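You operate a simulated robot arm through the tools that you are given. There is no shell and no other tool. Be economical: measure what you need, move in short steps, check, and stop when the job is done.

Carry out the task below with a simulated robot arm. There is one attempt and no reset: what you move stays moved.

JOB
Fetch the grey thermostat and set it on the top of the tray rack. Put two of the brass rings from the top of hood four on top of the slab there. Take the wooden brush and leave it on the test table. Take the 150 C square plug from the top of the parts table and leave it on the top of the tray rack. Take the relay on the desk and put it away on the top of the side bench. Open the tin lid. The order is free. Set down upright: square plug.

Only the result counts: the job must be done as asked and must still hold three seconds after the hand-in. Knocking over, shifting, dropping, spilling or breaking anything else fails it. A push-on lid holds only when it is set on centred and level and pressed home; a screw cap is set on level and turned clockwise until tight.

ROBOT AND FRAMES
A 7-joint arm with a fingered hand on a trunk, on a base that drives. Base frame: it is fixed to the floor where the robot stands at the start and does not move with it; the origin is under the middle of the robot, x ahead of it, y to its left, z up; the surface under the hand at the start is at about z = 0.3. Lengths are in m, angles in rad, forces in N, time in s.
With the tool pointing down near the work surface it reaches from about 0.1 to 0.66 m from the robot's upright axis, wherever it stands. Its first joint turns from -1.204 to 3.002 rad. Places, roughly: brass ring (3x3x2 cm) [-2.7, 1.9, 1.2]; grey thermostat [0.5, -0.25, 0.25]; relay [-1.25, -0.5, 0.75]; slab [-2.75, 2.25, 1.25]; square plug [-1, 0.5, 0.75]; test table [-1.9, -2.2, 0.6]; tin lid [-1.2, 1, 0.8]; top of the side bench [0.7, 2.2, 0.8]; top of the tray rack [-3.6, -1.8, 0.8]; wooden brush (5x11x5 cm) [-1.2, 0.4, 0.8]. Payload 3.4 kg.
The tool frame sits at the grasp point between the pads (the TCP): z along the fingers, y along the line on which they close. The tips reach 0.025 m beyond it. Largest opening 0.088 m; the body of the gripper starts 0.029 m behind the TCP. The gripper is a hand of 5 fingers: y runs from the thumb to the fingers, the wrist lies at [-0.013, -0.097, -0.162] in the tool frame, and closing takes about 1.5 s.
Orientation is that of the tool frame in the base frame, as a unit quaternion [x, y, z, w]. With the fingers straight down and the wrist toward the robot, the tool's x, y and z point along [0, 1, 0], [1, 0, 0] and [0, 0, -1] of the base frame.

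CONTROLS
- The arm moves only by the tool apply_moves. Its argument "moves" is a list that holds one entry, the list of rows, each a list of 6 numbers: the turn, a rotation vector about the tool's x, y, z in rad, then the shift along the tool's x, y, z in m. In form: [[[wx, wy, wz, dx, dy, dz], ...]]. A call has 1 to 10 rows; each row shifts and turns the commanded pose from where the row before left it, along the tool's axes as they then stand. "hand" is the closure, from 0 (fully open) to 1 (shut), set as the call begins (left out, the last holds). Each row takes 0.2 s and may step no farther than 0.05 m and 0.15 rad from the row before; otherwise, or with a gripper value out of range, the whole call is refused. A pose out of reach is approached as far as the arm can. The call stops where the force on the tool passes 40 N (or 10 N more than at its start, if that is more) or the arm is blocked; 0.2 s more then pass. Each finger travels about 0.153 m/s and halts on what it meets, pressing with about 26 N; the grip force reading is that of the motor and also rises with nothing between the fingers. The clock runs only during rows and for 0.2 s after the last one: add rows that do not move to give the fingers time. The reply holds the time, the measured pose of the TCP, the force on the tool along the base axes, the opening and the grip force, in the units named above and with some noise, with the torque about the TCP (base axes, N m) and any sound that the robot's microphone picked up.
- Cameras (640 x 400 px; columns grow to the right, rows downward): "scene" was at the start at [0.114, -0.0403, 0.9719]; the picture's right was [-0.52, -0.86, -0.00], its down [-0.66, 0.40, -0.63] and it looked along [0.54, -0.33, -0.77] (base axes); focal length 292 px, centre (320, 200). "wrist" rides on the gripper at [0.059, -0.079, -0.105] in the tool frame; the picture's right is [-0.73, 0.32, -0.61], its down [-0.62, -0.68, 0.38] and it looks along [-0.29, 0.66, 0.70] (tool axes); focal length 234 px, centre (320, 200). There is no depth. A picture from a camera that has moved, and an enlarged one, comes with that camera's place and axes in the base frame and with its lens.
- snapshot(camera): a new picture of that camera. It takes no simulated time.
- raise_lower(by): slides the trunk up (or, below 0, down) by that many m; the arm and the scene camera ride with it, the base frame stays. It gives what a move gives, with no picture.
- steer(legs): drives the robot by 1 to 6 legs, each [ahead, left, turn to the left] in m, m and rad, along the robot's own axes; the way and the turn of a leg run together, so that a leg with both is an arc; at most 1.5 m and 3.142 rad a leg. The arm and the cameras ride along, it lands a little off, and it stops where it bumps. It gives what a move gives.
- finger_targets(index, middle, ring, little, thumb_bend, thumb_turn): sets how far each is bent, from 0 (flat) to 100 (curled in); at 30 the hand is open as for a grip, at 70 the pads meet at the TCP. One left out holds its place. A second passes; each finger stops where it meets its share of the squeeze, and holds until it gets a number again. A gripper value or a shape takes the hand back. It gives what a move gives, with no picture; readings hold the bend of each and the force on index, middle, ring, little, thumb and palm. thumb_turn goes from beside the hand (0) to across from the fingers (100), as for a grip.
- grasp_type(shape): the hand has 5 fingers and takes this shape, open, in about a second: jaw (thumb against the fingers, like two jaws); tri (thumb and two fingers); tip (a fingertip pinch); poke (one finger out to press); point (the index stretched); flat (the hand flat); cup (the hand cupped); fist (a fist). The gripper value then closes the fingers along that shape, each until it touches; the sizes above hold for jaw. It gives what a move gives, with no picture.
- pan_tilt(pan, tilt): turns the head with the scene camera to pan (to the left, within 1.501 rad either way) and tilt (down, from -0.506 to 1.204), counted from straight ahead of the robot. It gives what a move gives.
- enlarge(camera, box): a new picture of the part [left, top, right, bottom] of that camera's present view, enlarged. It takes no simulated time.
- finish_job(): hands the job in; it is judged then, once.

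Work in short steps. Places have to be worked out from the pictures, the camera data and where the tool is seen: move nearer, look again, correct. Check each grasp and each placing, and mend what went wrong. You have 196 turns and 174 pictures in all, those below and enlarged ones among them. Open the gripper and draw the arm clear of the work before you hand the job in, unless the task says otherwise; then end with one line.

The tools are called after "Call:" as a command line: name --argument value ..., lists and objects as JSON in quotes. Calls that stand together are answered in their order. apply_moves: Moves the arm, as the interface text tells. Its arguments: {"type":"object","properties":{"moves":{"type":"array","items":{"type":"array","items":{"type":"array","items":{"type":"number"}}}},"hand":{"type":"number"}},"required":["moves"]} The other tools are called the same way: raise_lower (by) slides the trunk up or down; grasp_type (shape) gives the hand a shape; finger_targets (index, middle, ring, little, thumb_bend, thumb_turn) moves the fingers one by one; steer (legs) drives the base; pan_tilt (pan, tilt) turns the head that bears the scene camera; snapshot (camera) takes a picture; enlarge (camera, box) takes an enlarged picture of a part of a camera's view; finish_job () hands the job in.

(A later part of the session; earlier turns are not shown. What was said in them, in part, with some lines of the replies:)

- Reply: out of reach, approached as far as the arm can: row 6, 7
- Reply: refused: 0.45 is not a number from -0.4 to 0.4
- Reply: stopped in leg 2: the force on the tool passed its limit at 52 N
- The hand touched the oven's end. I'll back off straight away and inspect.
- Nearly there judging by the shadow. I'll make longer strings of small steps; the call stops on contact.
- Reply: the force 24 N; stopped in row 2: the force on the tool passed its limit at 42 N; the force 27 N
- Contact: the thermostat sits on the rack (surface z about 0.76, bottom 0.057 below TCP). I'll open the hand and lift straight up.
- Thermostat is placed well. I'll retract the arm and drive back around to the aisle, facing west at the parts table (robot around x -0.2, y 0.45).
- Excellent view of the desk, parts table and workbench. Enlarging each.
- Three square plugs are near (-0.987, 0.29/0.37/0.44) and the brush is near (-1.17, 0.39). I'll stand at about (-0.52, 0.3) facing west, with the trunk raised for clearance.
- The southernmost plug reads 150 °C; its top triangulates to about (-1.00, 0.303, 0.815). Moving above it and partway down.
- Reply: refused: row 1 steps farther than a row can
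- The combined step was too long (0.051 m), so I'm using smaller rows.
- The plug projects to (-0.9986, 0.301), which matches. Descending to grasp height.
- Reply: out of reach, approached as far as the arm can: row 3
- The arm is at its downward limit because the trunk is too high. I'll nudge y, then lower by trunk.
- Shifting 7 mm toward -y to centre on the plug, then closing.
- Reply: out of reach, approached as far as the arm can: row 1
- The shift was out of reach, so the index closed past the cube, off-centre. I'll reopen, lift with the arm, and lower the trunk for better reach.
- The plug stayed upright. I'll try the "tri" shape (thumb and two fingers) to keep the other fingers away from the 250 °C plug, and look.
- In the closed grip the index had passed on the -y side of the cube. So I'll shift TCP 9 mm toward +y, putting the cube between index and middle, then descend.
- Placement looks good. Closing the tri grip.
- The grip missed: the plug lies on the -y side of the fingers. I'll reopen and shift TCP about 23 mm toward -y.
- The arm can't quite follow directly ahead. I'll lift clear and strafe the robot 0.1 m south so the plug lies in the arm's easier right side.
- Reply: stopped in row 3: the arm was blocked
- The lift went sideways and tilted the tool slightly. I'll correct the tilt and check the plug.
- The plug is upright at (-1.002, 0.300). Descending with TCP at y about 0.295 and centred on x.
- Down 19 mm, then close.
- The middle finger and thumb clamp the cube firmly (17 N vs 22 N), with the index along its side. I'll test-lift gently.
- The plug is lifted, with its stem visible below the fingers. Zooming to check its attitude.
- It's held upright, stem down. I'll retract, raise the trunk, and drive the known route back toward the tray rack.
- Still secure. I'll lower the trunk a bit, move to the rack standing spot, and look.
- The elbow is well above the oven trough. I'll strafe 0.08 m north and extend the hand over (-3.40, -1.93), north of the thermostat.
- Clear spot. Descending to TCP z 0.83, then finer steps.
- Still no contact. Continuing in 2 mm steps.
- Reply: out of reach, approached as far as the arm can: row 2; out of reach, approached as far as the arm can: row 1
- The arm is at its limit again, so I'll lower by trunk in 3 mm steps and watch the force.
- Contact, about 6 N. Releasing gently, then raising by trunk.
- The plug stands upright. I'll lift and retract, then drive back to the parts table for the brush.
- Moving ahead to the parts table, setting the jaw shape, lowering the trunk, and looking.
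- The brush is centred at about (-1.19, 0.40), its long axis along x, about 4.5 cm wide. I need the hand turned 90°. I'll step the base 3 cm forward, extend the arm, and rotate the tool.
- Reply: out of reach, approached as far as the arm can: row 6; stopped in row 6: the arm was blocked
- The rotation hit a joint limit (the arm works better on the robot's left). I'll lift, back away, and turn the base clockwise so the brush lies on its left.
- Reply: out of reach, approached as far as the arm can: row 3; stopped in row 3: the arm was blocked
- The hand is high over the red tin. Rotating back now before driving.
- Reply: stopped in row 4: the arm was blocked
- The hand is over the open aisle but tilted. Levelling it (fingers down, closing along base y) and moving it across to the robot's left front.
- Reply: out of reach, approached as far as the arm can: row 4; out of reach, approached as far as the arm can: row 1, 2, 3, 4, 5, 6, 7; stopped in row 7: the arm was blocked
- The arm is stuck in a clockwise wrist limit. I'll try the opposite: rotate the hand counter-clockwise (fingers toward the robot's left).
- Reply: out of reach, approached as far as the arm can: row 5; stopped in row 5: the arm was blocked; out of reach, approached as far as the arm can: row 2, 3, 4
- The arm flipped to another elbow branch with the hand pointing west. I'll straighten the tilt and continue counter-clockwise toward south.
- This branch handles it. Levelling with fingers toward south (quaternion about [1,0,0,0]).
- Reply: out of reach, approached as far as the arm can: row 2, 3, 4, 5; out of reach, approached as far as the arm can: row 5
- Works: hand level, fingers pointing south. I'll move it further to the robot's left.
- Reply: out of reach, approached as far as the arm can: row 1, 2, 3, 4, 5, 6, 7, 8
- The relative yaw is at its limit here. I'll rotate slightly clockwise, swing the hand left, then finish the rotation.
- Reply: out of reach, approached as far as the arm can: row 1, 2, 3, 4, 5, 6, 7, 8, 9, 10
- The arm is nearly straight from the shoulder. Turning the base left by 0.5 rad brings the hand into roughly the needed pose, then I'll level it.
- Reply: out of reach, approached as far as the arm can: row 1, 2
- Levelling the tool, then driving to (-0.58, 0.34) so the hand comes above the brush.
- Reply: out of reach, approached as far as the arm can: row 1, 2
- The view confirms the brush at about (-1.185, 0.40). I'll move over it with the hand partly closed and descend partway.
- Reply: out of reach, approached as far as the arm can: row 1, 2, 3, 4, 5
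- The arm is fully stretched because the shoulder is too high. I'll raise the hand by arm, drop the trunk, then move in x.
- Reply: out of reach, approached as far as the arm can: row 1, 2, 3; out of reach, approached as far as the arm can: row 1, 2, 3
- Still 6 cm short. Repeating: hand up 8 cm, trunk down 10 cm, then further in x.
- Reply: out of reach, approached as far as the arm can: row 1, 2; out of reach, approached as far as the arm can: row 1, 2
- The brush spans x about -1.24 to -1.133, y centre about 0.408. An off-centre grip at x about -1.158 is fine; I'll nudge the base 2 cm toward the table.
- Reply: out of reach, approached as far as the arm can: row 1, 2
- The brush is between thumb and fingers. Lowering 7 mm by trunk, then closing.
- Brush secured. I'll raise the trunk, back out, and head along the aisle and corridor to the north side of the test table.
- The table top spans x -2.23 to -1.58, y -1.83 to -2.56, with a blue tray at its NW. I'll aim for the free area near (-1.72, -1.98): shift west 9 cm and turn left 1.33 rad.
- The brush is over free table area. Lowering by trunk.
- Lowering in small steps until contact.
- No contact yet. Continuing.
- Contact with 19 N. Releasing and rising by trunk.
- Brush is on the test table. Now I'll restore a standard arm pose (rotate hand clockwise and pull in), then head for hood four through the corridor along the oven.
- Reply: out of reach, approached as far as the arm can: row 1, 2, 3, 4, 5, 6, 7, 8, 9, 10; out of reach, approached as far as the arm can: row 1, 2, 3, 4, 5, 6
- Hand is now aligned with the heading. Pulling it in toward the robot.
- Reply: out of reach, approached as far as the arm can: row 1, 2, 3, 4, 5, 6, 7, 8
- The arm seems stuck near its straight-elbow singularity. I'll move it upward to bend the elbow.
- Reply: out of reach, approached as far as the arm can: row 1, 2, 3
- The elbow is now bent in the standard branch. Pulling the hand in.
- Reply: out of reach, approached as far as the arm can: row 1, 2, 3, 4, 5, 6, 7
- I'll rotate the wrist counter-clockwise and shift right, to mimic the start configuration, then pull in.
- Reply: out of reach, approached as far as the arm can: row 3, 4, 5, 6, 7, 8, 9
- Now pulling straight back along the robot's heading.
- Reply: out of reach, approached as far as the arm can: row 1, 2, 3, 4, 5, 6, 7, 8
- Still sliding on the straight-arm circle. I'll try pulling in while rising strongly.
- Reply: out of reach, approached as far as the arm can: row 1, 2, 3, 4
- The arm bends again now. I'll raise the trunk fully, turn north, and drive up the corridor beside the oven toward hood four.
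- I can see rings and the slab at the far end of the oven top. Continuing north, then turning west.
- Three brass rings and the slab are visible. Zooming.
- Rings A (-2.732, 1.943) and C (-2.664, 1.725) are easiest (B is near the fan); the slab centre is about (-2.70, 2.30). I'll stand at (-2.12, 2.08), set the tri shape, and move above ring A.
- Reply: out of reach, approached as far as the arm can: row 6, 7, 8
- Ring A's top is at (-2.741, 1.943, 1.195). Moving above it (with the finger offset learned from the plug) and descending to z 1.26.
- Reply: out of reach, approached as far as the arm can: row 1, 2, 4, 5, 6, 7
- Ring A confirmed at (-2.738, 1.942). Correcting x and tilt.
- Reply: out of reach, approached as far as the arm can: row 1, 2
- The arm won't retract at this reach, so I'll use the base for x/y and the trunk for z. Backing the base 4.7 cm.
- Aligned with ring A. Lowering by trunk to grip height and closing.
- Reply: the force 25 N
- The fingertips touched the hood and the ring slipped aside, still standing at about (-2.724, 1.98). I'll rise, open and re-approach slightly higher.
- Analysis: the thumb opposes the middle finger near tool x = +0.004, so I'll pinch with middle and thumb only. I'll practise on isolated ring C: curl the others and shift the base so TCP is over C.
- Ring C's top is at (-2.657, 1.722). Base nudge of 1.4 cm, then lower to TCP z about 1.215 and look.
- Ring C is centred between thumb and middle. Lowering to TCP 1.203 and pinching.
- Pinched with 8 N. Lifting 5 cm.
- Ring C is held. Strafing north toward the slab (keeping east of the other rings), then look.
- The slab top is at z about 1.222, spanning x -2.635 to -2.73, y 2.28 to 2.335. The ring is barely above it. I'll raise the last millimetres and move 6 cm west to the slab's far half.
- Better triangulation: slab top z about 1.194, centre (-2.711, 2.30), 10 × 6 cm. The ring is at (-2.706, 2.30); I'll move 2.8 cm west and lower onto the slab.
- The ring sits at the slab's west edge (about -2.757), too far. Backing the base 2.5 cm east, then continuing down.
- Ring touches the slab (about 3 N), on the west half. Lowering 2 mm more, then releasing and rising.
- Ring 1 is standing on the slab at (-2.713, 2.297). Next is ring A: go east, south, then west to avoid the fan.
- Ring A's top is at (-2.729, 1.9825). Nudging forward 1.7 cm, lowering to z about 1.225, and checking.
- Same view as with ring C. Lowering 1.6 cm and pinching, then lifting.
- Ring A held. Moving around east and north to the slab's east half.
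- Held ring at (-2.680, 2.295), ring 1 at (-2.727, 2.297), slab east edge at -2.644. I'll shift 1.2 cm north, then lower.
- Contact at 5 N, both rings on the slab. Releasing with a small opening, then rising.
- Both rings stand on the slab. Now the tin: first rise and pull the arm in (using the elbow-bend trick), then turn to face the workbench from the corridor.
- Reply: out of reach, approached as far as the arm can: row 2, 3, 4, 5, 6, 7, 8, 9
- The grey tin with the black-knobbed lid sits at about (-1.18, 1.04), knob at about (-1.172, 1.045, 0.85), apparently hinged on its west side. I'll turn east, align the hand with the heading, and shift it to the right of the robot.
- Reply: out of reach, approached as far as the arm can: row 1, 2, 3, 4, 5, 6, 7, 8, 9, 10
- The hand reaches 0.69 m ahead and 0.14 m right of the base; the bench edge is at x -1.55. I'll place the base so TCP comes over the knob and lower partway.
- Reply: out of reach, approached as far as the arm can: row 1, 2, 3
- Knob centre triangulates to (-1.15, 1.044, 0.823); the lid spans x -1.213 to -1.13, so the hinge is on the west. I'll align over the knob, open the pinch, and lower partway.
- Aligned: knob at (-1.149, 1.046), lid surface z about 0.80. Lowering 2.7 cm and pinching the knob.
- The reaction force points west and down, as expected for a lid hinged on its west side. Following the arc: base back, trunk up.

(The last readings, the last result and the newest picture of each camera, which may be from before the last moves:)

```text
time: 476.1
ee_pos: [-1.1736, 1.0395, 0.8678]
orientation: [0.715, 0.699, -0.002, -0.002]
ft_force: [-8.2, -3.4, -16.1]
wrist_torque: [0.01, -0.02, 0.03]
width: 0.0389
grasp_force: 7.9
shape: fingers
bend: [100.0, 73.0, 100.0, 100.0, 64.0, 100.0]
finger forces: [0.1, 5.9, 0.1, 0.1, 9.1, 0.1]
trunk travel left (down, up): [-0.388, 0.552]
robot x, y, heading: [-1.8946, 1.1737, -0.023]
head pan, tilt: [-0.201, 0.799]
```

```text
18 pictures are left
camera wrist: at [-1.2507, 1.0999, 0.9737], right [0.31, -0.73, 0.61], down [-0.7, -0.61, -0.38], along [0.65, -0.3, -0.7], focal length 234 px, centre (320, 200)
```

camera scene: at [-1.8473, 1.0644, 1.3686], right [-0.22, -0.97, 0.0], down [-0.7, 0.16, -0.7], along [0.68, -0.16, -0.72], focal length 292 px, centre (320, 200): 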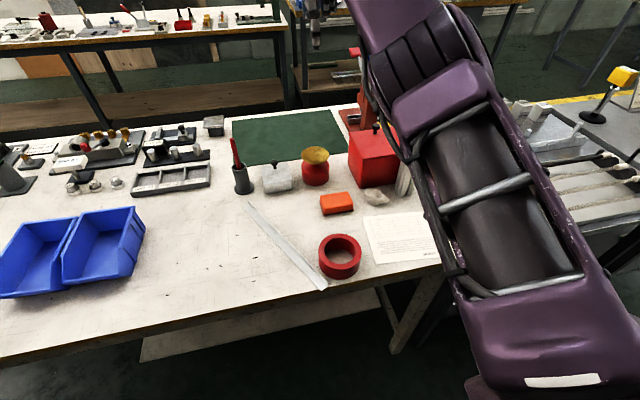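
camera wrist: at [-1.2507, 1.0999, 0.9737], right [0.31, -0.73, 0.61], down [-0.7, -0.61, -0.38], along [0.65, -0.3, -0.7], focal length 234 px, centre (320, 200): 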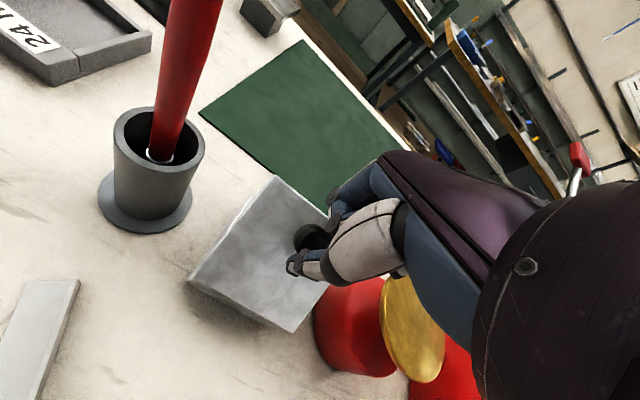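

The lid is opening (about 35°). Continuing along the arc: mostly west now.

Call:
steer --legs '[[-0.014, 0, 0]]'

Call:
raise_lower --by 0.007

Call:
steer --legs '[[-0.014, 0, 0]]'

Call:
raise_lower --by 0.003

Call:
snapshot --camera "wrist"

```text
time: 476.8
ee_pos: [-1.1879, 1.0398, 0.8712]
orientation: [0.714, 0.7, 0.001, 0.001]
ft_force: [-0.5, -5.8, -2.9]
wrist_torque: [-0.06, -0.02, 0.04]
width: 0.0374
grasp_force: 4.9
shape: fingers
bend: [100.0, 74.0, 100.0, 100.0, 67.0, 100.0]
finger forces: [0.1, 5.2, 0.0, 0.1, 5.0, 0.0]
trunk travel left (down, up): [-0.388, 0.552]
robot x, y, heading: [-1.9044, 1.1764, -0.017]
head pan, tilt: [-0.201, 0.799]
```

```text
time: 477.4
ee_pos: [-1.1859, 1.039, 0.8741]
orientation: [0.715, 0.699, -0.002, -0.002]
ft_force: [-5.5, -4.2, -14.5]
wrist_torque: [-0.02, -0.01, 0.0]
width: 0.0384
grasp_force: 6.3
shape: fingers
bend: [100.0, 73.0, 100.0, 100.0, 65.0, 100.0]
finger forces: [0.1, 6.4, 0.0, 0.0, 6.9, 0.0]
trunk travel left (down, up): [-0.395, 0.545]
robot x, y, heading: [-1.9068, 1.1769, -0.028]
head pan, tilt: [-0.201, 0.799]
```

```text
time: 478.1
ee_pos: [-1.2012, 1.0409, 0.8786]
orientation: [0.714, 0.7, 0.0, 0.0]
ft_force: [0.4, -7.8, -2.1]
wrist_torque: [-0.07, -0.05, 0.05]
width: 0.0373
grasp_force: 7.0
shape: fingers
bend: [100.0, 73.0, 100.0, 100.0, 67.0, 100.0]
finger forces: [0.0, 11.0, 0.0, 0.0, 3.9, 0.1]
trunk travel left (down, up): [-0.395, 0.545]
robot x, y, heading: [-1.9244, 1.1757, -0.025]
head pan, tilt: [-0.201, 0.799]
```

```text
time: 478.7
ee_pos: [-1.2013, 1.04, 0.8791]
orientation: [0.715, 0.699, -0.002, 0.0]
ft_force: [-1.8, -4.2, -8.3]
wrist_torque: [-0.08, 0.04, 0.03]
width: 0.0377
grasp_force: 5.6
shape: fingers
bend: [100.0, 73.0, 100.0, 100.0, 67.0, 100.0]
finger forces: [0.1, 7.0, 0.0, 0.1, 5.0, 0.0]
trunk travel left (down, up): [-0.398, 0.542]
robot x, y, heading: [-1.9202, 1.1742, -0.021]
head pan, tilt: [-0.201, 0.799]
```

```text
17 pictures are left
camera wrist: at [-1.2787, 1.1001, 0.9852], right [0.31, -0.73, 0.61], down [-0.7, -0.61, -0.38], along [0.65, -0.31, -0.7], focal length 234 px, centre (320, 200)
```

wrist: 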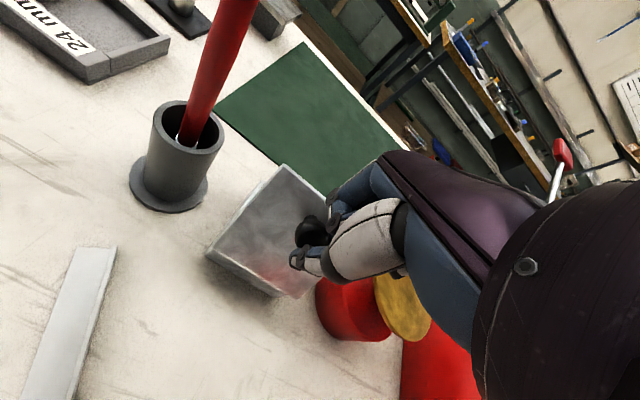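

About 60–65° open, knob still held. Continuing west past vertical.

Call:
steer --legs '[[-0.015, 0, 0]]'

Call:
steer --legs '[[-0.014, 0, 0]]'

Call:
raise_lower --by -0.004

Call:
steer --legs '[[-0.014, 0, 0]]'

Call:
snapshot --camera "wrist"

```text
time: 479.4
ee_pos: [-1.2183, 1.0404, 0.8834]
orientation: [0.716, 0.698, 0.002, 0.002]
ft_force: [-0.2, -8.4, 4.4]
wrist_torque: [-0.15, 0.0, -0.01]
width: 0.0364
grasp_force: 6.6
shape: fingers
bend: [100.0, 75.0, 100.0, 100.0, 71.0, 100.0]
finger forces: [0.1, 8.8, 0.0, 0.1, 3.5, 0.0]
trunk travel left (down, up): [-0.398, 0.542]
robot x, y, heading: [-1.9337, 1.174, -0.022]
head pan, tilt: [-0.201, 0.799]
```

```text
time: 480.2
ee_pos: [-1.2318, 1.0435, 0.8824]
orientation: [0.714, 0.7, 0.0, 0.002]
ft_force: [0.1, -2.1, 2.7]
wrist_torque: [-0.07, -0.06, 0.02]
width: 0.0354
grasp_force: 0.8
shape: fingers
bend: [100.0, 75.0, 100.0, 100.0, 72.0, 100.0]
finger forces: [0.1, 2.8, 0.0, 0.0, 0.4, 0.1]
trunk travel left (down, up): [-0.398, 0.542]
robot x, y, heading: [-1.9511, 1.1767, -0.025]
head pan, tilt: [-0.201, 0.799]
```

```text
time: 480.7
ee_pos: [-1.2307, 1.0407, 0.8792]
orientation: [0.715, 0.699, 0.001, 0.003]
ft_force: [0.6, -3.8, 2.9]
wrist_torque: [-0.04, -0.04, -0.02]
width: 0.0354
grasp_force: 1.3
shape: fingers
bend: [100.0, 75.0, 100.0, 100.0, 72.0, 100.0]
finger forces: [0.0, 3.4, 0.0, 0.0, 0.0, 0.0]
trunk travel left (down, up): [-0.394, 0.546]
robot x, y, heading: [-1.9512, 1.1742, -0.024]
head pan, tilt: [-0.201, 0.799]
```

```text
time: 481.5
ee_pos: [-1.2449, 1.0404, 0.8785]
orientation: [0.715, 0.699, 0.001, 0.002]
ft_force: [-0.2, -6.2, 0.6]
wrist_torque: [-0.03, 0.01, -0.08]
width: 0.0356
grasp_force: 3.1
shape: fingers
bend: [100.0, 75.0, 100.0, 100.0, 72.0, 100.0]
finger forces: [0.1, 5.9, 0.0, 0.1, 0.1, 0.0]
trunk travel left (down, up): [-0.394, 0.546]
robot x, y, heading: [-1.9613, 1.1749, -0.022]
head pan, tilt: [-0.201, 0.799]
```

```text
16 pictures are left
camera wrist: at [-1.324, 1.101, 0.9839], right [0.3, -0.73, 0.61], down [-0.69, -0.61, -0.39], along [0.65, -0.31, -0.69], focal length 234 px, centre (320, 200)
```

wrist: 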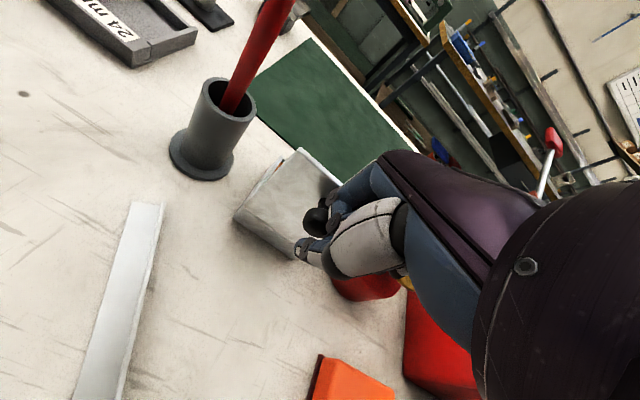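

The lid is near vertical, the middle finger hooked behind the knob. Pulling further west and slightly down.

Call:
steer --legs '[[-0.015, 0, 0]]'

Call:
raise_lower --by -0.008

Call:
steer --legs '[[-0.015, 0, 0]]'

Call:
snapshot --camera "wrist"

```text
time: 482.3
ee_pos: [-1.2616, 1.042, 0.8785]
orientation: [0.715, 0.699, 0.001, 0.002]
ft_force: [-0.6, -1.8, 2.6]
wrist_torque: [-0.07, -0.01, -0.02]
width: 0.0352
grasp_force: 1.4
shape: fingers
bend: [100.0, 75.0, 100.0, 100.0, 72.0, 100.0]
finger forces: [0.0, 3.4, 0.1, 0.0, 0.1, 0.0]
trunk travel left (down, up): [-0.394, 0.546]
robot x, y, heading: [-1.9781, 1.1764, -0.024]
head pan, tilt: [-0.201, 0.799]
```

```text
time: 482.8
ee_pos: [-1.2606, 1.0402, 0.8718]
orientation: [0.715, 0.699, 0.002, 0.002]
ft_force: [-1.1, -5.4, 3.4]
wrist_torque: [-0.04, -0.02, -0.07]
width: 0.0353
grasp_force: 2.7
shape: fingers
bend: [100.0, 76.0, 100.0, 100.0, 72.0, 100.0]
finger forces: [0.0, 5.8, 0.0, 0.1, 0.0, 0.0]
trunk travel left (down, up): [-0.386, 0.554]
robot x, y, heading: [-1.9781, 1.1778, -0.026]
head pan, tilt: [-0.201, 0.799]
```

```text
time: 483.6
ee_pos: [-1.2746, 1.0427, 0.8696]
orientation: [0.715, 0.699, 0.0, 0.001]
ft_force: [0.5, 0.1, 0.0]
wrist_torque: [-0.01, 0.0, 0.0]
width: 0.0354
grasp_force: 0.0
shape: fingers
bend: [100.0, 75.0, 100.0, 100.0, 72.0, 100.0]
finger forces: [0.0, 0.0, 0.0, 0.1, 0.0, 0.0]
trunk travel left (down, up): [-0.386, 0.554]
robot x, y, heading: [-1.9949, 1.1755, -0.026]
head pan, tilt: [-0.201, 0.799]
```

```text
15 pictures are left
camera wrist: at [-1.3536, 1.1033, 0.9758], right [0.3, -0.73, 0.61], down [-0.69, -0.61, -0.38], along [0.65, -0.31, -0.69], focal length 234 px, centre (320, 200)
```

wrist: 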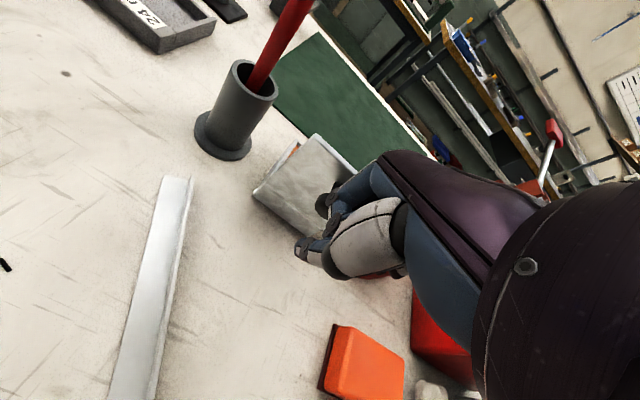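

The lid stands open with no force on the hand. Raising straight up to clear, then checking.

Call:
raise_lower --by 0.03

Call:
raise_lower --by 0.2

Call:
enlarge --camera "scene" --box '[230, 120, 400, 240]'

```text
time: 484.4
ee_pos: [-1.2753, 1.0425, 0.8993]
orientation: [0.715, 0.699, 0.0, 0.002]
ft_force: [-0.1, -0.7, -0.5]
wrist_torque: [-0.01, 0.0, -0.04]
width: 0.0352
grasp_force: 0.1
shape: fingers
bend: [100.0, 75.0, 100.0, 100.0, 72.0, 100.0]
finger forces: [0.0, 0.0, 0.0, 0.1, 0.0, 0.1]
trunk travel left (down, up): [-0.416, 0.524]
robot x, y, heading: [-1.9964, 1.1795, -0.026]
head pan, tilt: [-0.201, 0.799]
```

```text
time: 486.5
ee_pos: [-1.2751, 1.0434, 1.0993]
orientation: [0.714, 0.7, 0.0, 0.002]
ft_force: [-0.6, -0.2, 0.4]
wrist_torque: [0.02, -0.04, 0.01]
width: 0.0353
grasp_force: 0.0
shape: fingers
bend: [100.0, 75.0, 100.0, 100.0, 72.0, 100.0]
finger forces: [0.0, 0.0, 0.1, 0.0, 0.1, 0.0]
trunk travel left (down, up): [-0.616, 0.324]
robot x, y, heading: [-1.9952, 1.1788, -0.018]
head pan, tilt: [-0.201, 0.799]
```

```text
3.33 times, centred on (315, 180) of scene
camera zoom: at [-1.8666, 1.1573, 1.3446], right [-0.22, -0.98, 0.0], down [-0.7, 0.16, -0.7], along [0.68, -0.15, -0.72], focal length 973 px, centre (337, 267)
```

zoom: 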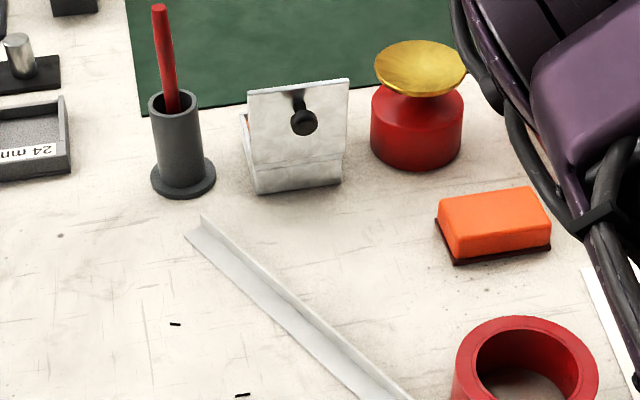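

The tin lid is open and stable. Now the relay: raise, then drive down the corridor to the south side of the desk, facing north.

Call:
raise_lower --by 0.32

Call:
steer --legs '[[0, -1.5, 0], [0, -1.02, 0], [0.6, 0, 0], [0, 0, 1.59]]'

Call:
pan_tilt --pan 0.1 --tilt 0.75

Call:
snapshot --camera "scene"

```text
time: 489.7
ee_pos: [-1.2753, 1.0427, 1.4205]
orientation: [0.715, 0.699, 0.0, 0.001]
ft_force: [-0.3, 0.4, -0.1]
wrist_torque: [0.01, 0.04, 0.01]
width: 0.0352
grasp_force: 0.1
shape: fingers
bend: [100.0, 75.0, 100.0, 100.0, 72.0, 100.0]
finger forces: [0.0, 0.0, 0.0, 0.0, 0.0, 0.0]
trunk travel left (down, up): [-0.936, 0.004]
robot x, y, heading: [-1.9936, 1.1793, -0.023]
head pan, tilt: [-0.201, 0.799]
```

```text
time: 508.8
ee_pos: [-1.3441, -0.6285, 1.4199]
orientation: [-0.009, 1.0, 0.001, 0.0]
ft_force: [-0.5, -0.4, -0.3]
wrist_torque: [-0.01, 0.0, 0.0]
width: 0.0353
grasp_force: 0.0
shape: fingers
bend: [100.0, 75.0, 100.0, 100.0, 72.0, 100.0]
finger forces: [0.0, 0.0, 0.1, 0.0, 0.1, 0.1]
trunk travel left (down, up): [-0.936, 0.004]
robot x, y, heading: [-1.4496, -1.3533, 1.583]
head pan, tilt: [-0.201, 0.799]
```

```text
time: 509.6
ee_pos: [-1.3434, -0.6287, 1.4207]
orientation: [-0.009, 1.0, 0.002, 0.001]
ft_force: [0.7, 0.3, -0.6]
wrist_torque: [0.03, -0.01, 0.0]
width: 0.0353
grasp_force: 0.0
shape: fingers
bend: [100.0, 75.0, 100.0, 100.0, 72.0, 100.0]
finger forces: [0.0, 0.0, 0.0, 0.0, 0.1, 0.0]
trunk travel left (down, up): [-0.936, 0.004]
robot x, y, heading: [-1.4506, -1.3516, 1.585]
head pan, tilt: [0.099, 0.75]
```

```text
13 pictures are left
camera scene: at [-1.4614, -1.2209, 1.6686], right [0.99, 0.12, 0.0], down [0.08, -0.68, -0.73], along [-0.08, 0.73, -0.68], focal length 292 px, centre (320, 200)
```

scene: 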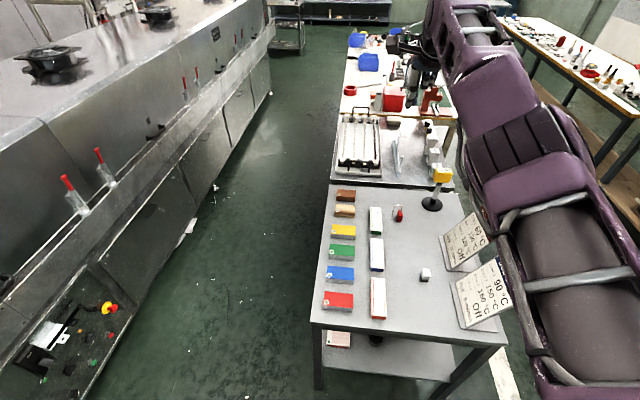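

The relay (small white cube) is at about (-1.161, -0.604), west of the tilted panels. Zooming and shifting the base so TCP is above it.

Call:
steer --legs '[[0.022, -0.184, 0]]'

Call:
finger_targets --middle 30 --thumb_bend 30

Call:
raise_lower --by -0.39

Call:
snapshot --camera "wrist"

```text
time: 511.1
ee_pos: [-1.1635, -0.6035, 1.421]
orientation: [-0.008, 1.0, 0.002, 0.002]
ft_force: [-0.4, -0.4, -0.2]
wrist_torque: [-0.01, -0.01, 0.03]
width: 0.0351
grasp_force: 0.1
shape: fingers
bend: [100.0, 75.0, 100.0, 100.0, 72.0, 100.0]
finger forces: [0.1, 0.1, 0.0, 0.0, 0.0, 0.1]
trunk travel left (down, up): [-0.936, 0.004]
robot x, y, heading: [-1.2656, -1.3288, 1.582]
head pan, tilt: [0.099, 0.75]
```

```text
time: 512.1
ee_pos: [-1.161, -0.6044, 1.4208]
orientation: [-0.009, 1.0, 0.001, 0.002]
ft_force: [-0.3, -0.5, 0.1]
wrist_torque: [0.01, -0.01, 0.02]
width: 0.053
grasp_force: 0.1
shape: fingers
bend: [100.0, 30.0, 100.0, 100.0, 30.0, 96.0]
finger forces: [0.0, 0.1, 0.1, 0.0, 0.0, 0.1]
trunk travel left (down, up): [-0.936, 0.004]
robot x, y, heading: [-1.2684, -1.3289, 1.585]
head pan, tilt: [0.099, 0.75]
```

```text
time: 515.9
ee_pos: [-1.1609, -0.6043, 1.0298]
orientation: [-0.009, 1.0, 0.002, 0.002]
ft_force: [-1.2, -0.3, -0.7]
wrist_torque: [0.01, -0.02, 0.0]
width: 0.0527
grasp_force: 0.0
shape: fingers
bend: [100.0, 30.0, 100.0, 100.0, 30.0, 96.0]
finger forces: [0.0, 0.0, 0.0, 0.0, 0.0, 0.0]
trunk travel left (down, up): [-0.546, 0.394]
robot x, y, heading: [-1.2684, -1.3281, 1.587]
head pan, tilt: [0.099, 0.75]
```

```text
12 pictures are left
camera wrist: at [-1.2195, -0.6849, 1.1357], right [0.72, 0.33, 0.61], down [0.64, -0.67, -0.38], along [0.28, 0.66, -0.69], focal length 234 px, centre (320, 200)
```

wrist: 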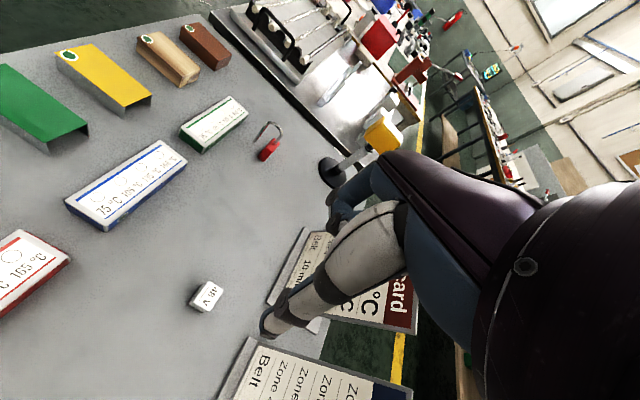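

The relay top is near (-1.158, -0.608). Small base correction and lower to TCP z about 0.83.

Call:
steer --legs '[[-0.004, -0.006, 0]]'

Call:
raise_lower --by -0.195

Call:
snapshot --camera "wrist"

```text
time: 516.6
ee_pos: [-1.156, -0.6082, 1.0306]
orientation: [-0.008, 1.0, 0.001, 0.0]
ft_force: [-0.8, -0.4, 0.6]
wrist_torque: [-0.03, 0.02, 0.0]
width: 0.0529
grasp_force: 0.1
shape: fingers
bend: [100.0, 30.0, 100.0, 100.0, 30.0, 96.0]
finger forces: [0.0, 0.0, 0.0, 0.0, 0.1, 0.0]
trunk travel left (down, up): [-0.546, 0.394]
robot x, y, heading: [-1.2639, -1.3337, 1.588]
head pan, tilt: [0.099, 0.75]
```

```text
time: 518.7
ee_pos: [-1.1556, -0.6078, 0.8346]
orientation: [-0.009, 1.0, 0.002, 0.001]
ft_force: [-0.7, 0.1, 0.6]
wrist_torque: [0.02, 0.0, 0.03]
width: 0.0528
grasp_force: 0.1
shape: fingers
bend: [100.0, 30.0, 100.0, 100.0, 30.0, 96.0]
finger forces: [0.0, 0.0, 0.1, 0.0, 0.0, 0.0]
trunk travel left (down, up): [-0.351, 0.589]
robot x, y, heading: [-1.2631, -1.335, 1.581]
head pan, tilt: [0.099, 0.75]
```

```text
11 pictures are left
camera wrist: at [-1.2137, -0.6889, 0.9407], right [0.72, 0.33, 0.61], down [0.64, -0.67, -0.38], along [0.28, 0.66, -0.69], focal length 234 px, centre (320, 200)
```

wrist: 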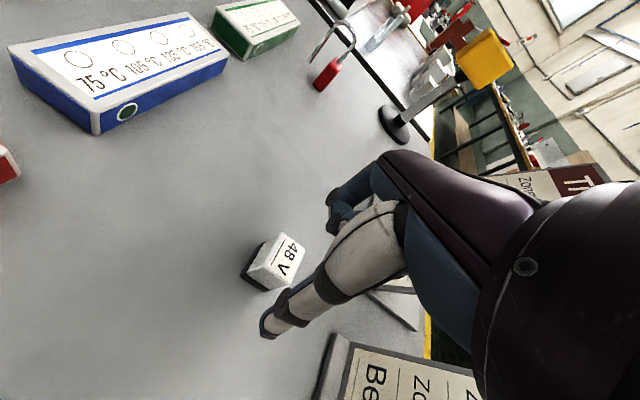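

Relay "48 V" top centre: (-1.157, -0.611, 0.793). Tiny correction, lower to TCP 0.797, pinch, and lift.

Call:
steer --legs '[[-0.003, -0.003, 0]]'

Call:
raise_lower --by -0.038

Call:
finger_targets --middle 75 --thumb_bend 72

Call:
raise_lower --by 0.08

Call:
snapshot --camera "wrist"

```text
time: 519.5
ee_pos: [-1.1527, -0.611, 0.8354]
orientation: [-0.009, 1.0, 0.002, 0.001]
ft_force: [0.6, 0.0, 0.6]
wrist_torque: [0.02, -0.03, -0.02]
width: 0.0528
grasp_force: 0.0
shape: fingers
bend: [100.0, 30.0, 100.0, 100.0, 30.0, 96.0]
finger forces: [0.1, 0.0, 0.1, 0.1, 0.0, 0.0]
trunk travel left (down, up): [-0.351, 0.589]
robot x, y, heading: [-1.2554, -1.3397, 1.585]
head pan, tilt: [0.099, 0.75]
```

```text
time: 520.3
ee_pos: [-1.1523, -0.6116, 0.7975]
orientation: [-0.008, 1.0, 0.002, 0.001]
ft_force: [0.4, -0.8, 0.0]
wrist_torque: [-0.01, 0.01, 0.0]
width: 0.0529
grasp_force: 0.1
shape: fingers
bend: [100.0, 30.0, 100.0, 100.0, 30.0, 96.0]
finger forces: [0.0, 0.0, 0.0, 0.0, 0.1, 0.1]
trunk travel left (down, up): [-0.313, 0.627]
robot x, y, heading: [-1.2611, -1.3349, 1.586]
head pan, tilt: [0.099, 0.75]
```

```text
time: 521.3
ee_pos: [-1.1536, -0.6107, 0.7966]
orientation: [-0.009, 1.0, 0.002, 0.0]
ft_force: [-0.2, 0.5, 0.7]
wrist_torque: [-0.01, 0.02, 0.0]
width: 0.0356
grasp_force: 0.0
shape: fingers
bend: [100.0, 75.0, 100.0, 100.0, 72.0, 100.0]
finger forces: [0.0, 0.1, 0.0, 0.0, 0.0, 0.0]
trunk travel left (down, up): [-0.313, 0.627]
robot x, y, heading: [-1.2596, -1.3365, 1.588]
head pan, tilt: [0.099, 0.75]
```

```text
time: 522.4
ee_pos: [-1.1525, -0.6106, 0.877]
orientation: [-0.008, 1.0, 0.002, 0.001]
ft_force: [-1.1, -0.6, -0.9]
wrist_torque: [0.0, 0.03, 0.04]
width: 0.0351
grasp_force: 0.0
shape: fingers
bend: [100.0, 75.0, 100.0, 100.0, 72.0, 100.0]
finger forces: [0.0, 0.1, 0.1, 0.0, 0.0, 0.1]
trunk travel left (down, up): [-0.393, 0.547]
robot x, y, heading: [-1.2578, -1.3316, 1.585]
head pan, tilt: [0.099, 0.75]
```

```text
10 pictures are left
camera wrist: at [-1.2105, -0.6917, 0.9824], right [0.72, 0.33, 0.61], down [0.64, -0.67, -0.38], along [0.28, 0.66, -0.69], focal length 234 px, centre (320, 200)
```

wrist: 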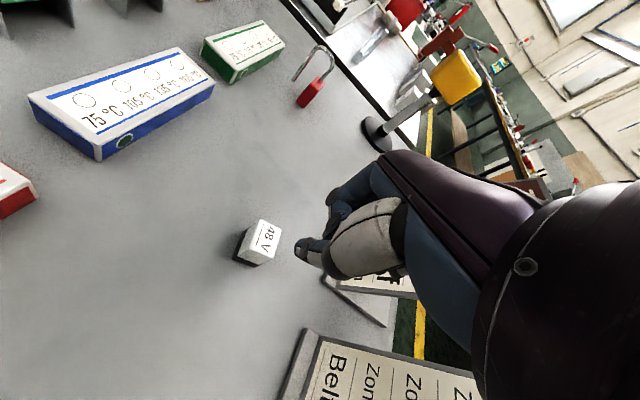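

It slipped out (the relay is now upright at about (-1.162, -0.589)). I'll use middle + ring fingers against the thumb for a steadier hold; reposition and open.

Call:
finger_targets --middle 30 --ring 30 --thumb_bend 30

Call:
steer --legs '[[0.0244, 0.0132, 0]]'

Call:
raise_lower --by -0.045

Call:
snapshot --camera "wrist"

```text
time: 523.4
ee_pos: [-1.153, -0.6122, 0.8769]
orientation: [-0.009, 1.0, 0.002, 0.0]
ft_force: [0.1, 1.0, -0.4]
wrist_torque: [-0.01, -0.03, -0.01]
width: 0.0528
grasp_force: 0.0
shape: fingers
bend: [100.0, 30.0, 30.0, 100.0, 30.0, 96.0]
finger forces: [0.0, 0.0, 0.0, 0.1, 0.0, 0.0]
trunk travel left (down, up): [-0.393, 0.547]
robot x, y, heading: [-1.256, -1.3333, 1.585]
head pan, tilt: [0.099, 0.75]
```

```text
time: 524.3
ee_pos: [-1.1663, -0.5865, 0.8762]
orientation: [-0.009, 1.0, 0.001, 0.001]
ft_force: [-0.8, 0.0, 0.0]
wrist_torque: [-0.02, -0.02, 0.0]
width: 0.0528
grasp_force: 0.1
shape: fingers
bend: [100.0, 30.0, 30.0, 100.0, 30.0, 96.0]
finger forces: [0.1, 0.1, 0.0, 0.0, 0.0, 0.1]
trunk travel left (down, up): [-0.393, 0.547]
robot x, y, heading: [-1.2671, -1.3117, 1.59]
head pan, tilt: [0.099, 0.75]
```

```text
time: 525.1
ee_pos: [-1.1661, -0.5884, 0.8322]
orientation: [-0.008, 1.0, 0.002, 0.0]
ft_force: [0.7, -0.2, -0.3]
wrist_torque: [0.0, 0.02, 0.0]
width: 0.0527
grasp_force: 0.1
shape: fingers
bend: [100.0, 30.0, 30.0, 100.0, 30.0, 96.0]
finger forces: [0.0, 0.0, 0.0, 0.1, 0.0, 0.0]
trunk travel left (down, up): [-0.348, 0.592]
robot x, y, heading: [-1.2734, -1.31, 1.589]
head pan, tilt: [0.099, 0.75]
```

```text
9 pictures are left
camera wrist: at [-1.224, -0.6683, 0.9377], right [0.72, 0.33, 0.61], down [0.64, -0.67, -0.38], along [0.28, 0.66, -0.69], focal length 234 px, centre (320, 200)
```

wrist: 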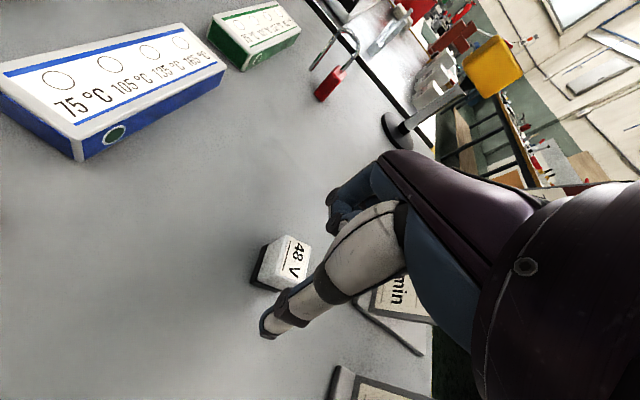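

The relay is at tool (-0.005, -0.004), good. Lowering to 0.791, closing middle, ring and thumb, then lifting.

Call:
raise_lower --by -0.041

Call:
finger_targets --middle 75 --ring 75 --thumb_bend 72

```text
time: 526.0
ee_pos: [-1.165, -0.5873, 0.7909]
orientation: [-0.008, 1.0, 0.002, 0.001]
ft_force: [-0.3, -1.4, 0.3]
wrist_torque: [-0.01, 0.03, -0.02]
width: 0.0528
grasp_force: 0.0
shape: fingers
bend: [100.0, 30.0, 30.0, 100.0, 30.0, 96.0]
finger forces: [0.0, 0.0, 0.0, 0.0, 0.0, 0.0]
trunk travel left (down, up): [-0.307, 0.633]
robot x, y, heading: [-1.274, -1.309, 1.585]
head pan, tilt: [0.099, 0.75]
```

```text
time: 527.0
ee_pos: [-1.1663, -0.589, 0.7907]
orientation: [-0.009, 1.0, 0.003, 0.001]
ft_force: [-0.4, 0.2, 3.0]
wrist_torque: [0.03, 0.03, -0.01]
width: 0.0418
grasp_force: 12.5
shape: fingers
bend: [100.0, 62.0, 75.0, 100.0, 59.0, 98.0]
finger forces: [6.6, 8.1, 0.1, 0.1, 10.4, 0.1]
trunk travel left (down, up): [-0.307, 0.633]
robot x, y, heading: [-1.2711, -1.3125, 1.589]
head pan, tilt: [0.099, 0.75]
```

Middle and thumb have it (8–10 N). Lifting and checking.

Call:
raise_lower --by 0.1

Call:
enlarge --camera "wrist" --box '[220, 160, 420, 320]'

```text
time: 528.3
ee_pos: [-1.1667, -0.5873, 0.891]
orientation: [-0.009, 1.0, 0.001, 0.001]
ft_force: [-0.6, -0.2, -0.8]
wrist_torque: [-0.01, 0.0, 0.0]
width: 0.0414
grasp_force: 10.4
shape: fingers
bend: [100.0, 62.0, 75.0, 100.0, 60.0, 97.0]
finger forces: [3.2, 8.0, 0.0, 0.1, 9.6, 0.1]
trunk travel left (down, up): [-0.407, 0.533]
robot x, y, heading: [-1.2714, -1.3134, 1.585]
head pan, tilt: [0.099, 0.75]
```

```text
2.50 times, centred on (320, 240) of wrist
camera zoom: at [-1.2239, -0.6679, 0.9964], right [0.72, 0.33, 0.61], down [0.64, -0.67, -0.38], along [0.28, 0.66, -0.69], focal length 585 px, centre (320, 100)
```

zoom: 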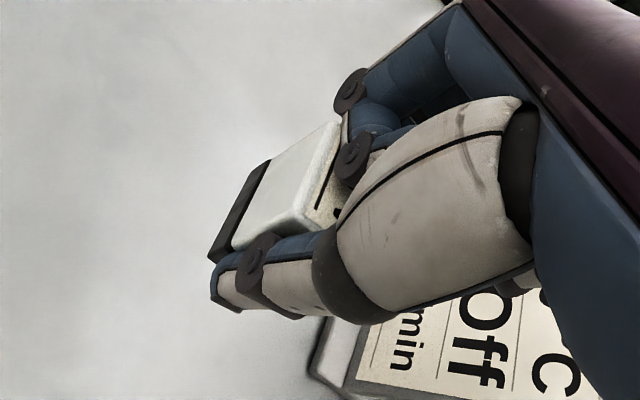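

Relay held well, base down. Raising, then driving to the side bench: east to the aisle, north to y about 2.3, then turn to face the bench.

Call:
raise_lower --by 0.4

Call:
steer --legs '[[-0.12, 0, 0], [0, -1.08, 0], [1.5, 0, 0], [1.5, 0, 0], [0.7, 0, 0]]'

Call:
steer --legs '[[0, 0, -1.585]]'

Call:
pan_tilt --pan 0.0 --tilt 0.75

Call:
snapshot --camera "scene"

```text
time: 532.1
ee_pos: [-1.1671, -0.5881, 1.2893]
orientation: [-0.009, 1.0, 0.002, 0.001]
ft_force: [-0.4, 0.1, -0.1]
wrist_torque: [0.01, 0.02, 0.0]
width: 0.0414
grasp_force: 10.0
shape: fingers
bend: [100.0, 62.0, 75.0, 100.0, 60.0, 97.0]
finger forces: [3.3, 8.0, 0.0, 0.0, 9.7, 0.0]
trunk travel left (down, up): [-0.807, 0.133]
robot x, y, heading: [-1.273, -1.3103, 1.586]
head pan, tilt: [0.099, 0.75]
```

```text
time: 556.2
ee_pos: [-0.0831, 3.0373, 1.2911]
orientation: [0.006, 1.0, 0.002, 0.001]
ft_force: [0.4, -0.3, 0.1]
wrist_torque: [0.03, 0.0, -0.02]
width: 0.0415
grasp_force: 10.3
shape: fingers
bend: [100.0, 62.0, 75.0, 100.0, 60.0, 97.0]
finger forces: [3.1, 8.1, 0.0, 0.0, 9.7, 0.0]
trunk travel left (down, up): [-0.807, 0.133]
robot x, y, heading: [-0.2149, 2.3168, 1.558]
head pan, tilt: [0.099, 0.75]
```

```text
time: 560.5
ee_pos: [0.5071, 2.1676, 1.2909]
orientation: [0.722, 0.692, 0.0, 0.002]
ft_force: [0.3, 0.4, 0.0]
wrist_torque: [-0.01, -0.04, 0.01]
width: 0.0412
grasp_force: 10.5
shape: fingers
bend: [100.0, 62.0, 75.0, 100.0, 60.0, 97.0]
finger forces: [3.1, 7.8, 0.0, 0.0, 9.4, 0.0]
trunk travel left (down, up): [-0.807, 0.133]
robot x, y, heading: [-0.2125, 2.316, -0.046]
head pan, tilt: [0.099, 0.75]
```

```text
time: 561.1
ee_pos: [0.5052, 2.1677, 1.2907]
orientation: [0.722, 0.692, 0.0, 0.002]
ft_force: [-0.6, -0.5, -1.6]
wrist_torque: [-0.01, -0.02, -0.01]
width: 0.0411
grasp_force: 9.9
shape: fingers
bend: [100.0, 62.0, 75.0, 100.0, 60.0, 97.0]
finger forces: [3.1, 7.9, 0.0, 0.0, 9.3, 0.0]
trunk travel left (down, up): [-0.807, 0.133]
robot x, y, heading: [-0.208, 2.3171, -0.047]
head pan, tilt: [0.0, 0.75]
```

```text
7 pictures are left
camera scene: at [-0.0786, 2.3102, 1.5396], right [-0.04, -1.0, 0.0], down [-0.68, 0.03, -0.73], along [0.73, -0.03, -0.68], focal length 292 px, centre (320, 200)
```

scene: 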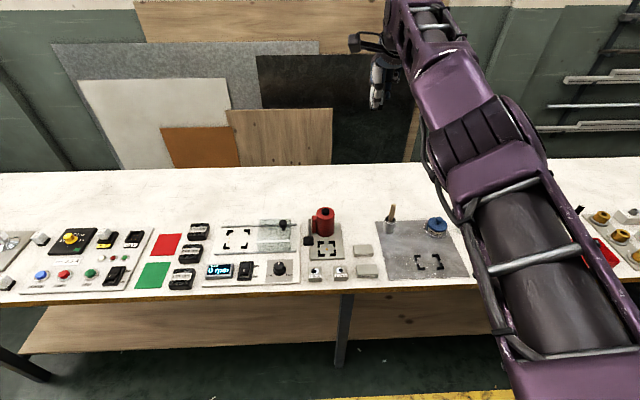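

The rear strip of the bench top (x about 0.66–0.85) is empty. I'll drive 0.19 m ahead, lower mainly by arm first (keeping the arm above the items), then look.

Call:
steer --legs '[[0.2, 0, 0.03]]'

Call:
apply_moves --moves '[[[0, 0, 0, 0, 0, 0.044], [0, 0, 0, 0, 0, 0.044], [0, 0, 0, 0, 0, 0.044], [0, 0, 0, 0, 0, 0.044], [0, 0, 0, 0, 0, 0.044]]]'

Call:
raise_lower --by -0.12

Call:
snapshot --camera "wrist"

```text
time: 562.7
ee_pos: [0.7093, 2.1818, 1.2916]
orientation: [0.713, 0.702, 0.001, 0.002]
ft_force: [-0.4, 0.5, -0.1]
wrist_torque: [0.02, -0.02, -0.01]
width: 0.0411
grasp_force: 10.2
shape: fingers
bend: [100.0, 62.0, 75.0, 100.0, 60.0, 97.0]
finger forces: [3.1, 8.0, 0.1, 0.0, 9.4, 0.1]
trunk travel left (down, up): [-0.807, 0.133]
robot x, y, heading: [-0.0085, 2.3101, -0.012]
head pan, tilt: [0.0, 0.75]
```

```text
time: 563.9
ee_pos: [0.7209, 2.1823, 1.072]
orientation: [0.713, 0.701, 0.001, 0.001]
ft_force: [0.2, 0.2, -1.2]
wrist_torque: [-0.03, 0.03, 0.03]
width: 0.041
grasp_force: 9.6
shape: fingers
bend: [100.0, 62.0, 75.0, 100.0, 61.0, 97.0]
finger forces: [0.8, 8.7, 0.0, 0.0, 9.1, 0.0]
out of reach, approached as far as the arm can: row 1, 2
trunk travel left (down, up): [-0.807, 0.133]
robot x, y, heading: [-0.0099, 2.3066, -0.012]
head pan, tilt: [0.0, 0.75]
```

```text
time: 565.4
ee_pos: [0.7196, 2.1814, 0.9533]
orientation: [0.712, 0.702, 0.0, 0.001]
ft_force: [-0.5, -0.1, -0.4]
wrist_torque: [0.0, 0.01, 0.02]
width: 0.0409
grasp_force: 9.2
shape: fingers
bend: [100.0, 62.0, 75.0, 100.0, 61.0, 97.0]
finger forces: [0.8, 8.7, 0.0, 0.0, 9.1, 0.0]
trunk travel left (down, up): [-0.687, 0.253]
robot x, y, heading: [-0.0089, 2.3081, -0.016]
head pan, tilt: [0.0, 0.75]
```

```text
6 pictures are left
camera wrist: at [0.6412, 2.2408, 1.0587], right [0.31, -0.73, 0.61], down [-0.69, -0.61, -0.39], along [0.66, -0.3, -0.69], focal length 234 px, centre (320, 200)
```

wrist: 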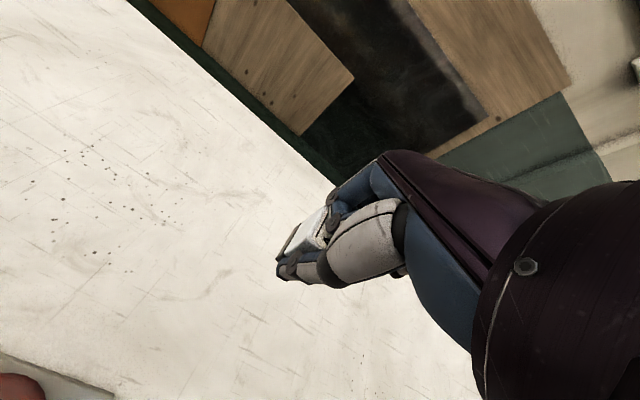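

Empty white surface below. Lowering by trunk toward the surface.

Call:
raise_lower --by -0.1

Call:
raise_lower --by -0.015

Call:
raise_lower --by -0.008

Call:
raise_lower --by -0.006

```text
time: 566.8
ee_pos: [0.7205, 2.181, 0.8537]
orientation: [0.713, 0.701, 0.001, 0.002]
ft_force: [0.3, 0.1, 0.0]
wrist_torque: [0.02, 0.03, 0.0]
width: 0.0408
grasp_force: 9.8
shape: fingers
bend: [100.0, 62.0, 75.0, 100.0, 61.0, 97.0]
finger forces: [0.8, 8.7, 0.0, 0.0, 9.1, 0.2]
trunk travel left (down, up): [-0.587, 0.353]
robot x, y, heading: [-0.0102, 2.3116, -0.017]
head pan, tilt: [0.0, 0.75]
```

```text
time: 567.4
ee_pos: [0.7197, 2.1817, 0.8377]
orientation: [0.713, 0.701, 0.001, 0.002]
ft_force: [-0.5, 0.1, -0.1]
wrist_torque: [-0.01, 0.0, 0.01]
width: 0.0409
grasp_force: 9.6
shape: fingers
bend: [100.0, 62.0, 75.0, 100.0, 61.0, 97.0]
finger forces: [0.8, 8.7, 0.0, 0.0, 9.1, 0.0]
trunk travel left (down, up): [-0.572, 0.368]
robot x, y, heading: [-0.0118, 2.3123, -0.017]
head pan, tilt: [0.0, 0.75]
```

```text
time: 568.0
ee_pos: [0.7204, 2.1811, 0.8305]
orientation: [0.713, 0.701, 0.001, 0.002]
ft_force: [0.2, -0.7, 0.1]
wrist_torque: [0.0, -0.01, -0.01]
width: 0.0409
grasp_force: 9.1
shape: fingers
bend: [100.0, 62.0, 75.0, 100.0, 61.0, 97.0]
finger forces: [0.8, 8.7, 0.1, 0.0, 9.1, 0.0]
trunk travel left (down, up): [-0.564, 0.376]
robot x, y, heading: [-0.0133, 2.3129, -0.015]
head pan, tilt: [0.0, 0.75]
```

```text
time: 568.5
ee_pos: [0.72, 2.181, 0.8247]
orientation: [0.713, 0.701, 0.0, 0.001]
ft_force: [-0.3, 0.8, -1.2]
wrist_torque: [0.01, 0.03, 0.01]
width: 0.0411
grasp_force: 9.2
shape: fingers
bend: [100.0, 62.0, 75.0, 100.0, 61.0, 97.0]
finger forces: [0.8, 8.7, 0.0, 0.0, 9.0, 0.1]
trunk travel left (down, up): [-0.558, 0.382]
robot x, y, heading: [-0.0126, 2.3079, -0.017]
head pan, tilt: [0.0, 0.75]
```

No contact yet. Continuing in 6 mm steps.

Call:
raise_lower --by -0.006

Call:
raise_lower --by -0.006

Call:
raise_lower --by -0.005

```text
time: 569.1
ee_pos: [0.7184, 2.1821, 0.8186]
orientation: [0.712, 0.702, 0.0, 0.002]
ft_force: [-0.4, 0.2, 0.2]
wrist_torque: [-0.02, -0.03, 0.01]
width: 0.041
grasp_force: 9.4
shape: fingers
bend: [100.0, 62.0, 75.0, 100.0, 61.0, 97.0]
finger forces: [0.8, 8.7, 0.0, 0.0, 9.2, 0.0]
trunk travel left (down, up): [-0.552, 0.388]
robot x, y, heading: [-0.0088, 2.3101, -0.017]
head pan, tilt: [0.0, 0.75]
```

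```text
time: 569.6
ee_pos: [0.7213, 2.1796, 0.8126]
orientation: [0.713, 0.701, 0.001, 0.003]
ft_force: [-0.8, -0.7, 2.4]
wrist_torque: [0.0, -0.04, -0.03]
width: 0.041
grasp_force: 10.2
shape: fingers
bend: [100.0, 62.0, 75.0, 100.0, 61.0, 97.0]
finger forces: [3.6, 8.8, 0.0, 0.1, 9.5, 0.1]
trunk travel left (down, up): [-0.546, 0.394]
robot x, y, heading: [-0.0086, 2.3103, -0.015]
head pan, tilt: [0.0, 0.75]
```

```text
time: 570.2
ee_pos: [0.719, 2.1817, 0.8119]
orientation: [0.713, 0.702, 0.004, 0.005]
ft_force: [3.2, -1.2, 17.1]
wrist_torque: [0.18, -0.26, -0.03]
width: 0.0416
grasp_force: 19.3
shape: fingers
bend: [100.0, 62.0, 75.0, 100.0, 61.0, 97.0]
finger forces: [19.2, 8.8, 0.0, 0.0, 9.8, 0.0]
trunk travel left (down, up): [-0.541, 0.399]
robot x, y, heading: [-0.0073, 2.3086, -0.016]
head pan, tilt: [0.0, 0.75]
```

Contact. Easing 3 mm, releasing, and rising.

Call:
raise_lower --by 0.004

Call:
finger_targets --middle 35 --ring 100 --thumb_bend 35

Call:
raise_lower --by 0.12

Call:
snapshot --camera "wrist"

```text
time: 570.7
ee_pos: [0.7188, 2.1821, 0.8116]
orientation: [0.713, 0.701, 0.001, 0.002]
ft_force: [3.4, -1.1, 12.0]
wrist_torque: [0.12, -0.23, -0.06]
width: 0.0414
grasp_force: 16.3
shape: fingers
bend: [100.0, 62.0, 75.0, 100.0, 61.0, 97.0]
finger forces: [15.0, 9.7, 0.1, 0.1, 9.1, 0.1]
trunk travel left (down, up): [-0.545, 0.395]
robot x, y, heading: [-0.0103, 2.3082, -0.014]
head pan, tilt: [0.0, 0.75]
```

```text
time: 571.7
ee_pos: [0.7191, 2.1817, 0.8135]
orientation: [0.713, 0.702, 0.001, 0.001]
ft_force: [1.1, -0.7, 10.7]
wrist_torque: [0.07, -0.14, -0.01]
width: 0.0513
grasp_force: 5.7
shape: fingers
bend: [100.0, 35.0, 100.0, 100.0, 35.0, 96.0]
finger forces: [11.1, 0.0, 0.1, 0.0, 0.0, 0.1]
trunk travel left (down, up): [-0.545, 0.395]
robot x, y, heading: [-0.0107, 2.3098, -0.015]
head pan, tilt: [0.0, 0.75]
```

```text
time: 573.2
ee_pos: [0.7197, 2.1815, 0.9311]
orientation: [0.713, 0.701, 0.001, 0.002]
ft_force: [0.2, -0.9, -1.2]
wrist_torque: [0.0, 0.0, 0.01]
width: 0.0507
grasp_force: 0.1
shape: fingers
bend: [100.0, 35.0, 100.0, 100.0, 35.0, 96.0]
finger forces: [0.0, 0.1, 0.0, 0.1, 0.0, 0.0]
trunk travel left (down, up): [-0.665, 0.275]
robot x, y, heading: [-0.009, 2.3094, -0.018]
head pan, tilt: [0.0, 0.75]
```

```text
5 pictures are left
camera wrist: at [0.6413, 2.2408, 1.0365], right [0.31, -0.73, 0.61], down [-0.69, -0.61, -0.39], along [0.66, -0.3, -0.69], focal length 234 px, centre (320, 200)
```

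wrist: 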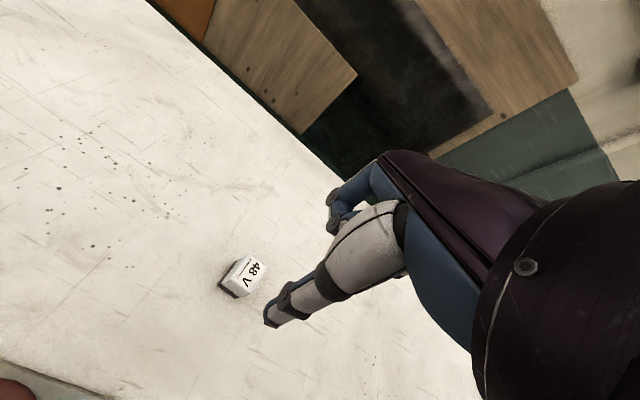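

The relay stands on the side bench. Raising, backing away, and opening the hand.

Call:
raise_lower --by 0.25

Call:
steer --legs '[[-0.22, 0, 0]]'

Call:
grasp_type --shape "jaw"

Call:
snapshot --camera "scene"

```text
time: 575.8
ee_pos: [0.7199, 2.181, 1.1809]
orientation: [0.712, 0.702, 0.001, 0.002]
ft_force: [-0.3, -0.2, 0.4]
wrist_torque: [-0.03, 0.0, 0.01]
width: 0.0507
grasp_force: 0.0
shape: fingers
bend: [100.0, 35.0, 100.0, 100.0, 35.0, 96.0]
finger forces: [0.0, 0.0, 0.0, 0.0, 0.0, 0.0]
trunk travel left (down, up): [-0.915, 0.025]
robot x, y, heading: [-0.0108, 2.3072, -0.014]
head pan, tilt: [0.0, 0.75]
```

```text
time: 577.5
ee_pos: [0.5, 2.1848, 1.1799]
orientation: [0.712, 0.702, 0.0, 0.002]
ft_force: [1.0, -0.1, -0.5]
wrist_torque: [0.01, -0.01, 0.01]
width: 0.0508
grasp_force: 0.0
shape: fingers
bend: [100.0, 35.0, 100.0, 100.0, 35.0, 96.0]
finger forces: [0.0, 0.0, 0.0, 0.0, 0.1, 0.0]
trunk travel left (down, up): [-0.915, 0.025]
robot x, y, heading: [-0.229, 2.3113, -0.014]
head pan, tilt: [0.0, 0.75]
```

```text
time: 578.4
ee_pos: [0.4978, 2.1842, 1.1817]
orientation: [0.712, 0.702, 0.001, 0.002]
ft_force: [0.2, 0.6, 0.7]
wrist_torque: [0.02, 0.03, -0.05]
width: 0.0875
grasp_force: 0.1
shape: jaw
bend: [30.0, 30.0, 30.0, 30.0, 30.0, 97.0]
finger forces: [0.0, 0.0, 0.0, 0.0, 0.0, 0.1]
trunk travel left (down, up): [-0.915, 0.025]
robot x, y, heading: [-0.231, 2.3132, -0.016]
head pan, tilt: [0.0, 0.75]
```

```text
4 pictures are left
camera scene: at [-0.1, 2.3116, 1.6476], right [-0.02, -1.0, 0.0], down [-0.68, 0.01, -0.73], along [0.73, -0.01, -0.68], focal length 292 px, centre (320, 200)
```

scene: 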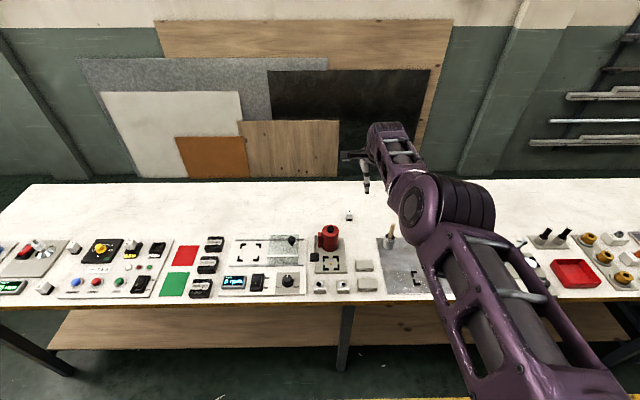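

The relay stands on the side bench, nothing else there looks disturbed, and the hand is open and clear. All the parts of the job are done, so I'm handing it in.

Call:
finish_job

```text
The job is handed in.
```

I finished and handed in all six parts of the job; the one thing to know is that the hand bumped the oven's end once, early on, with 52 N, and I saw nothing moved by it.
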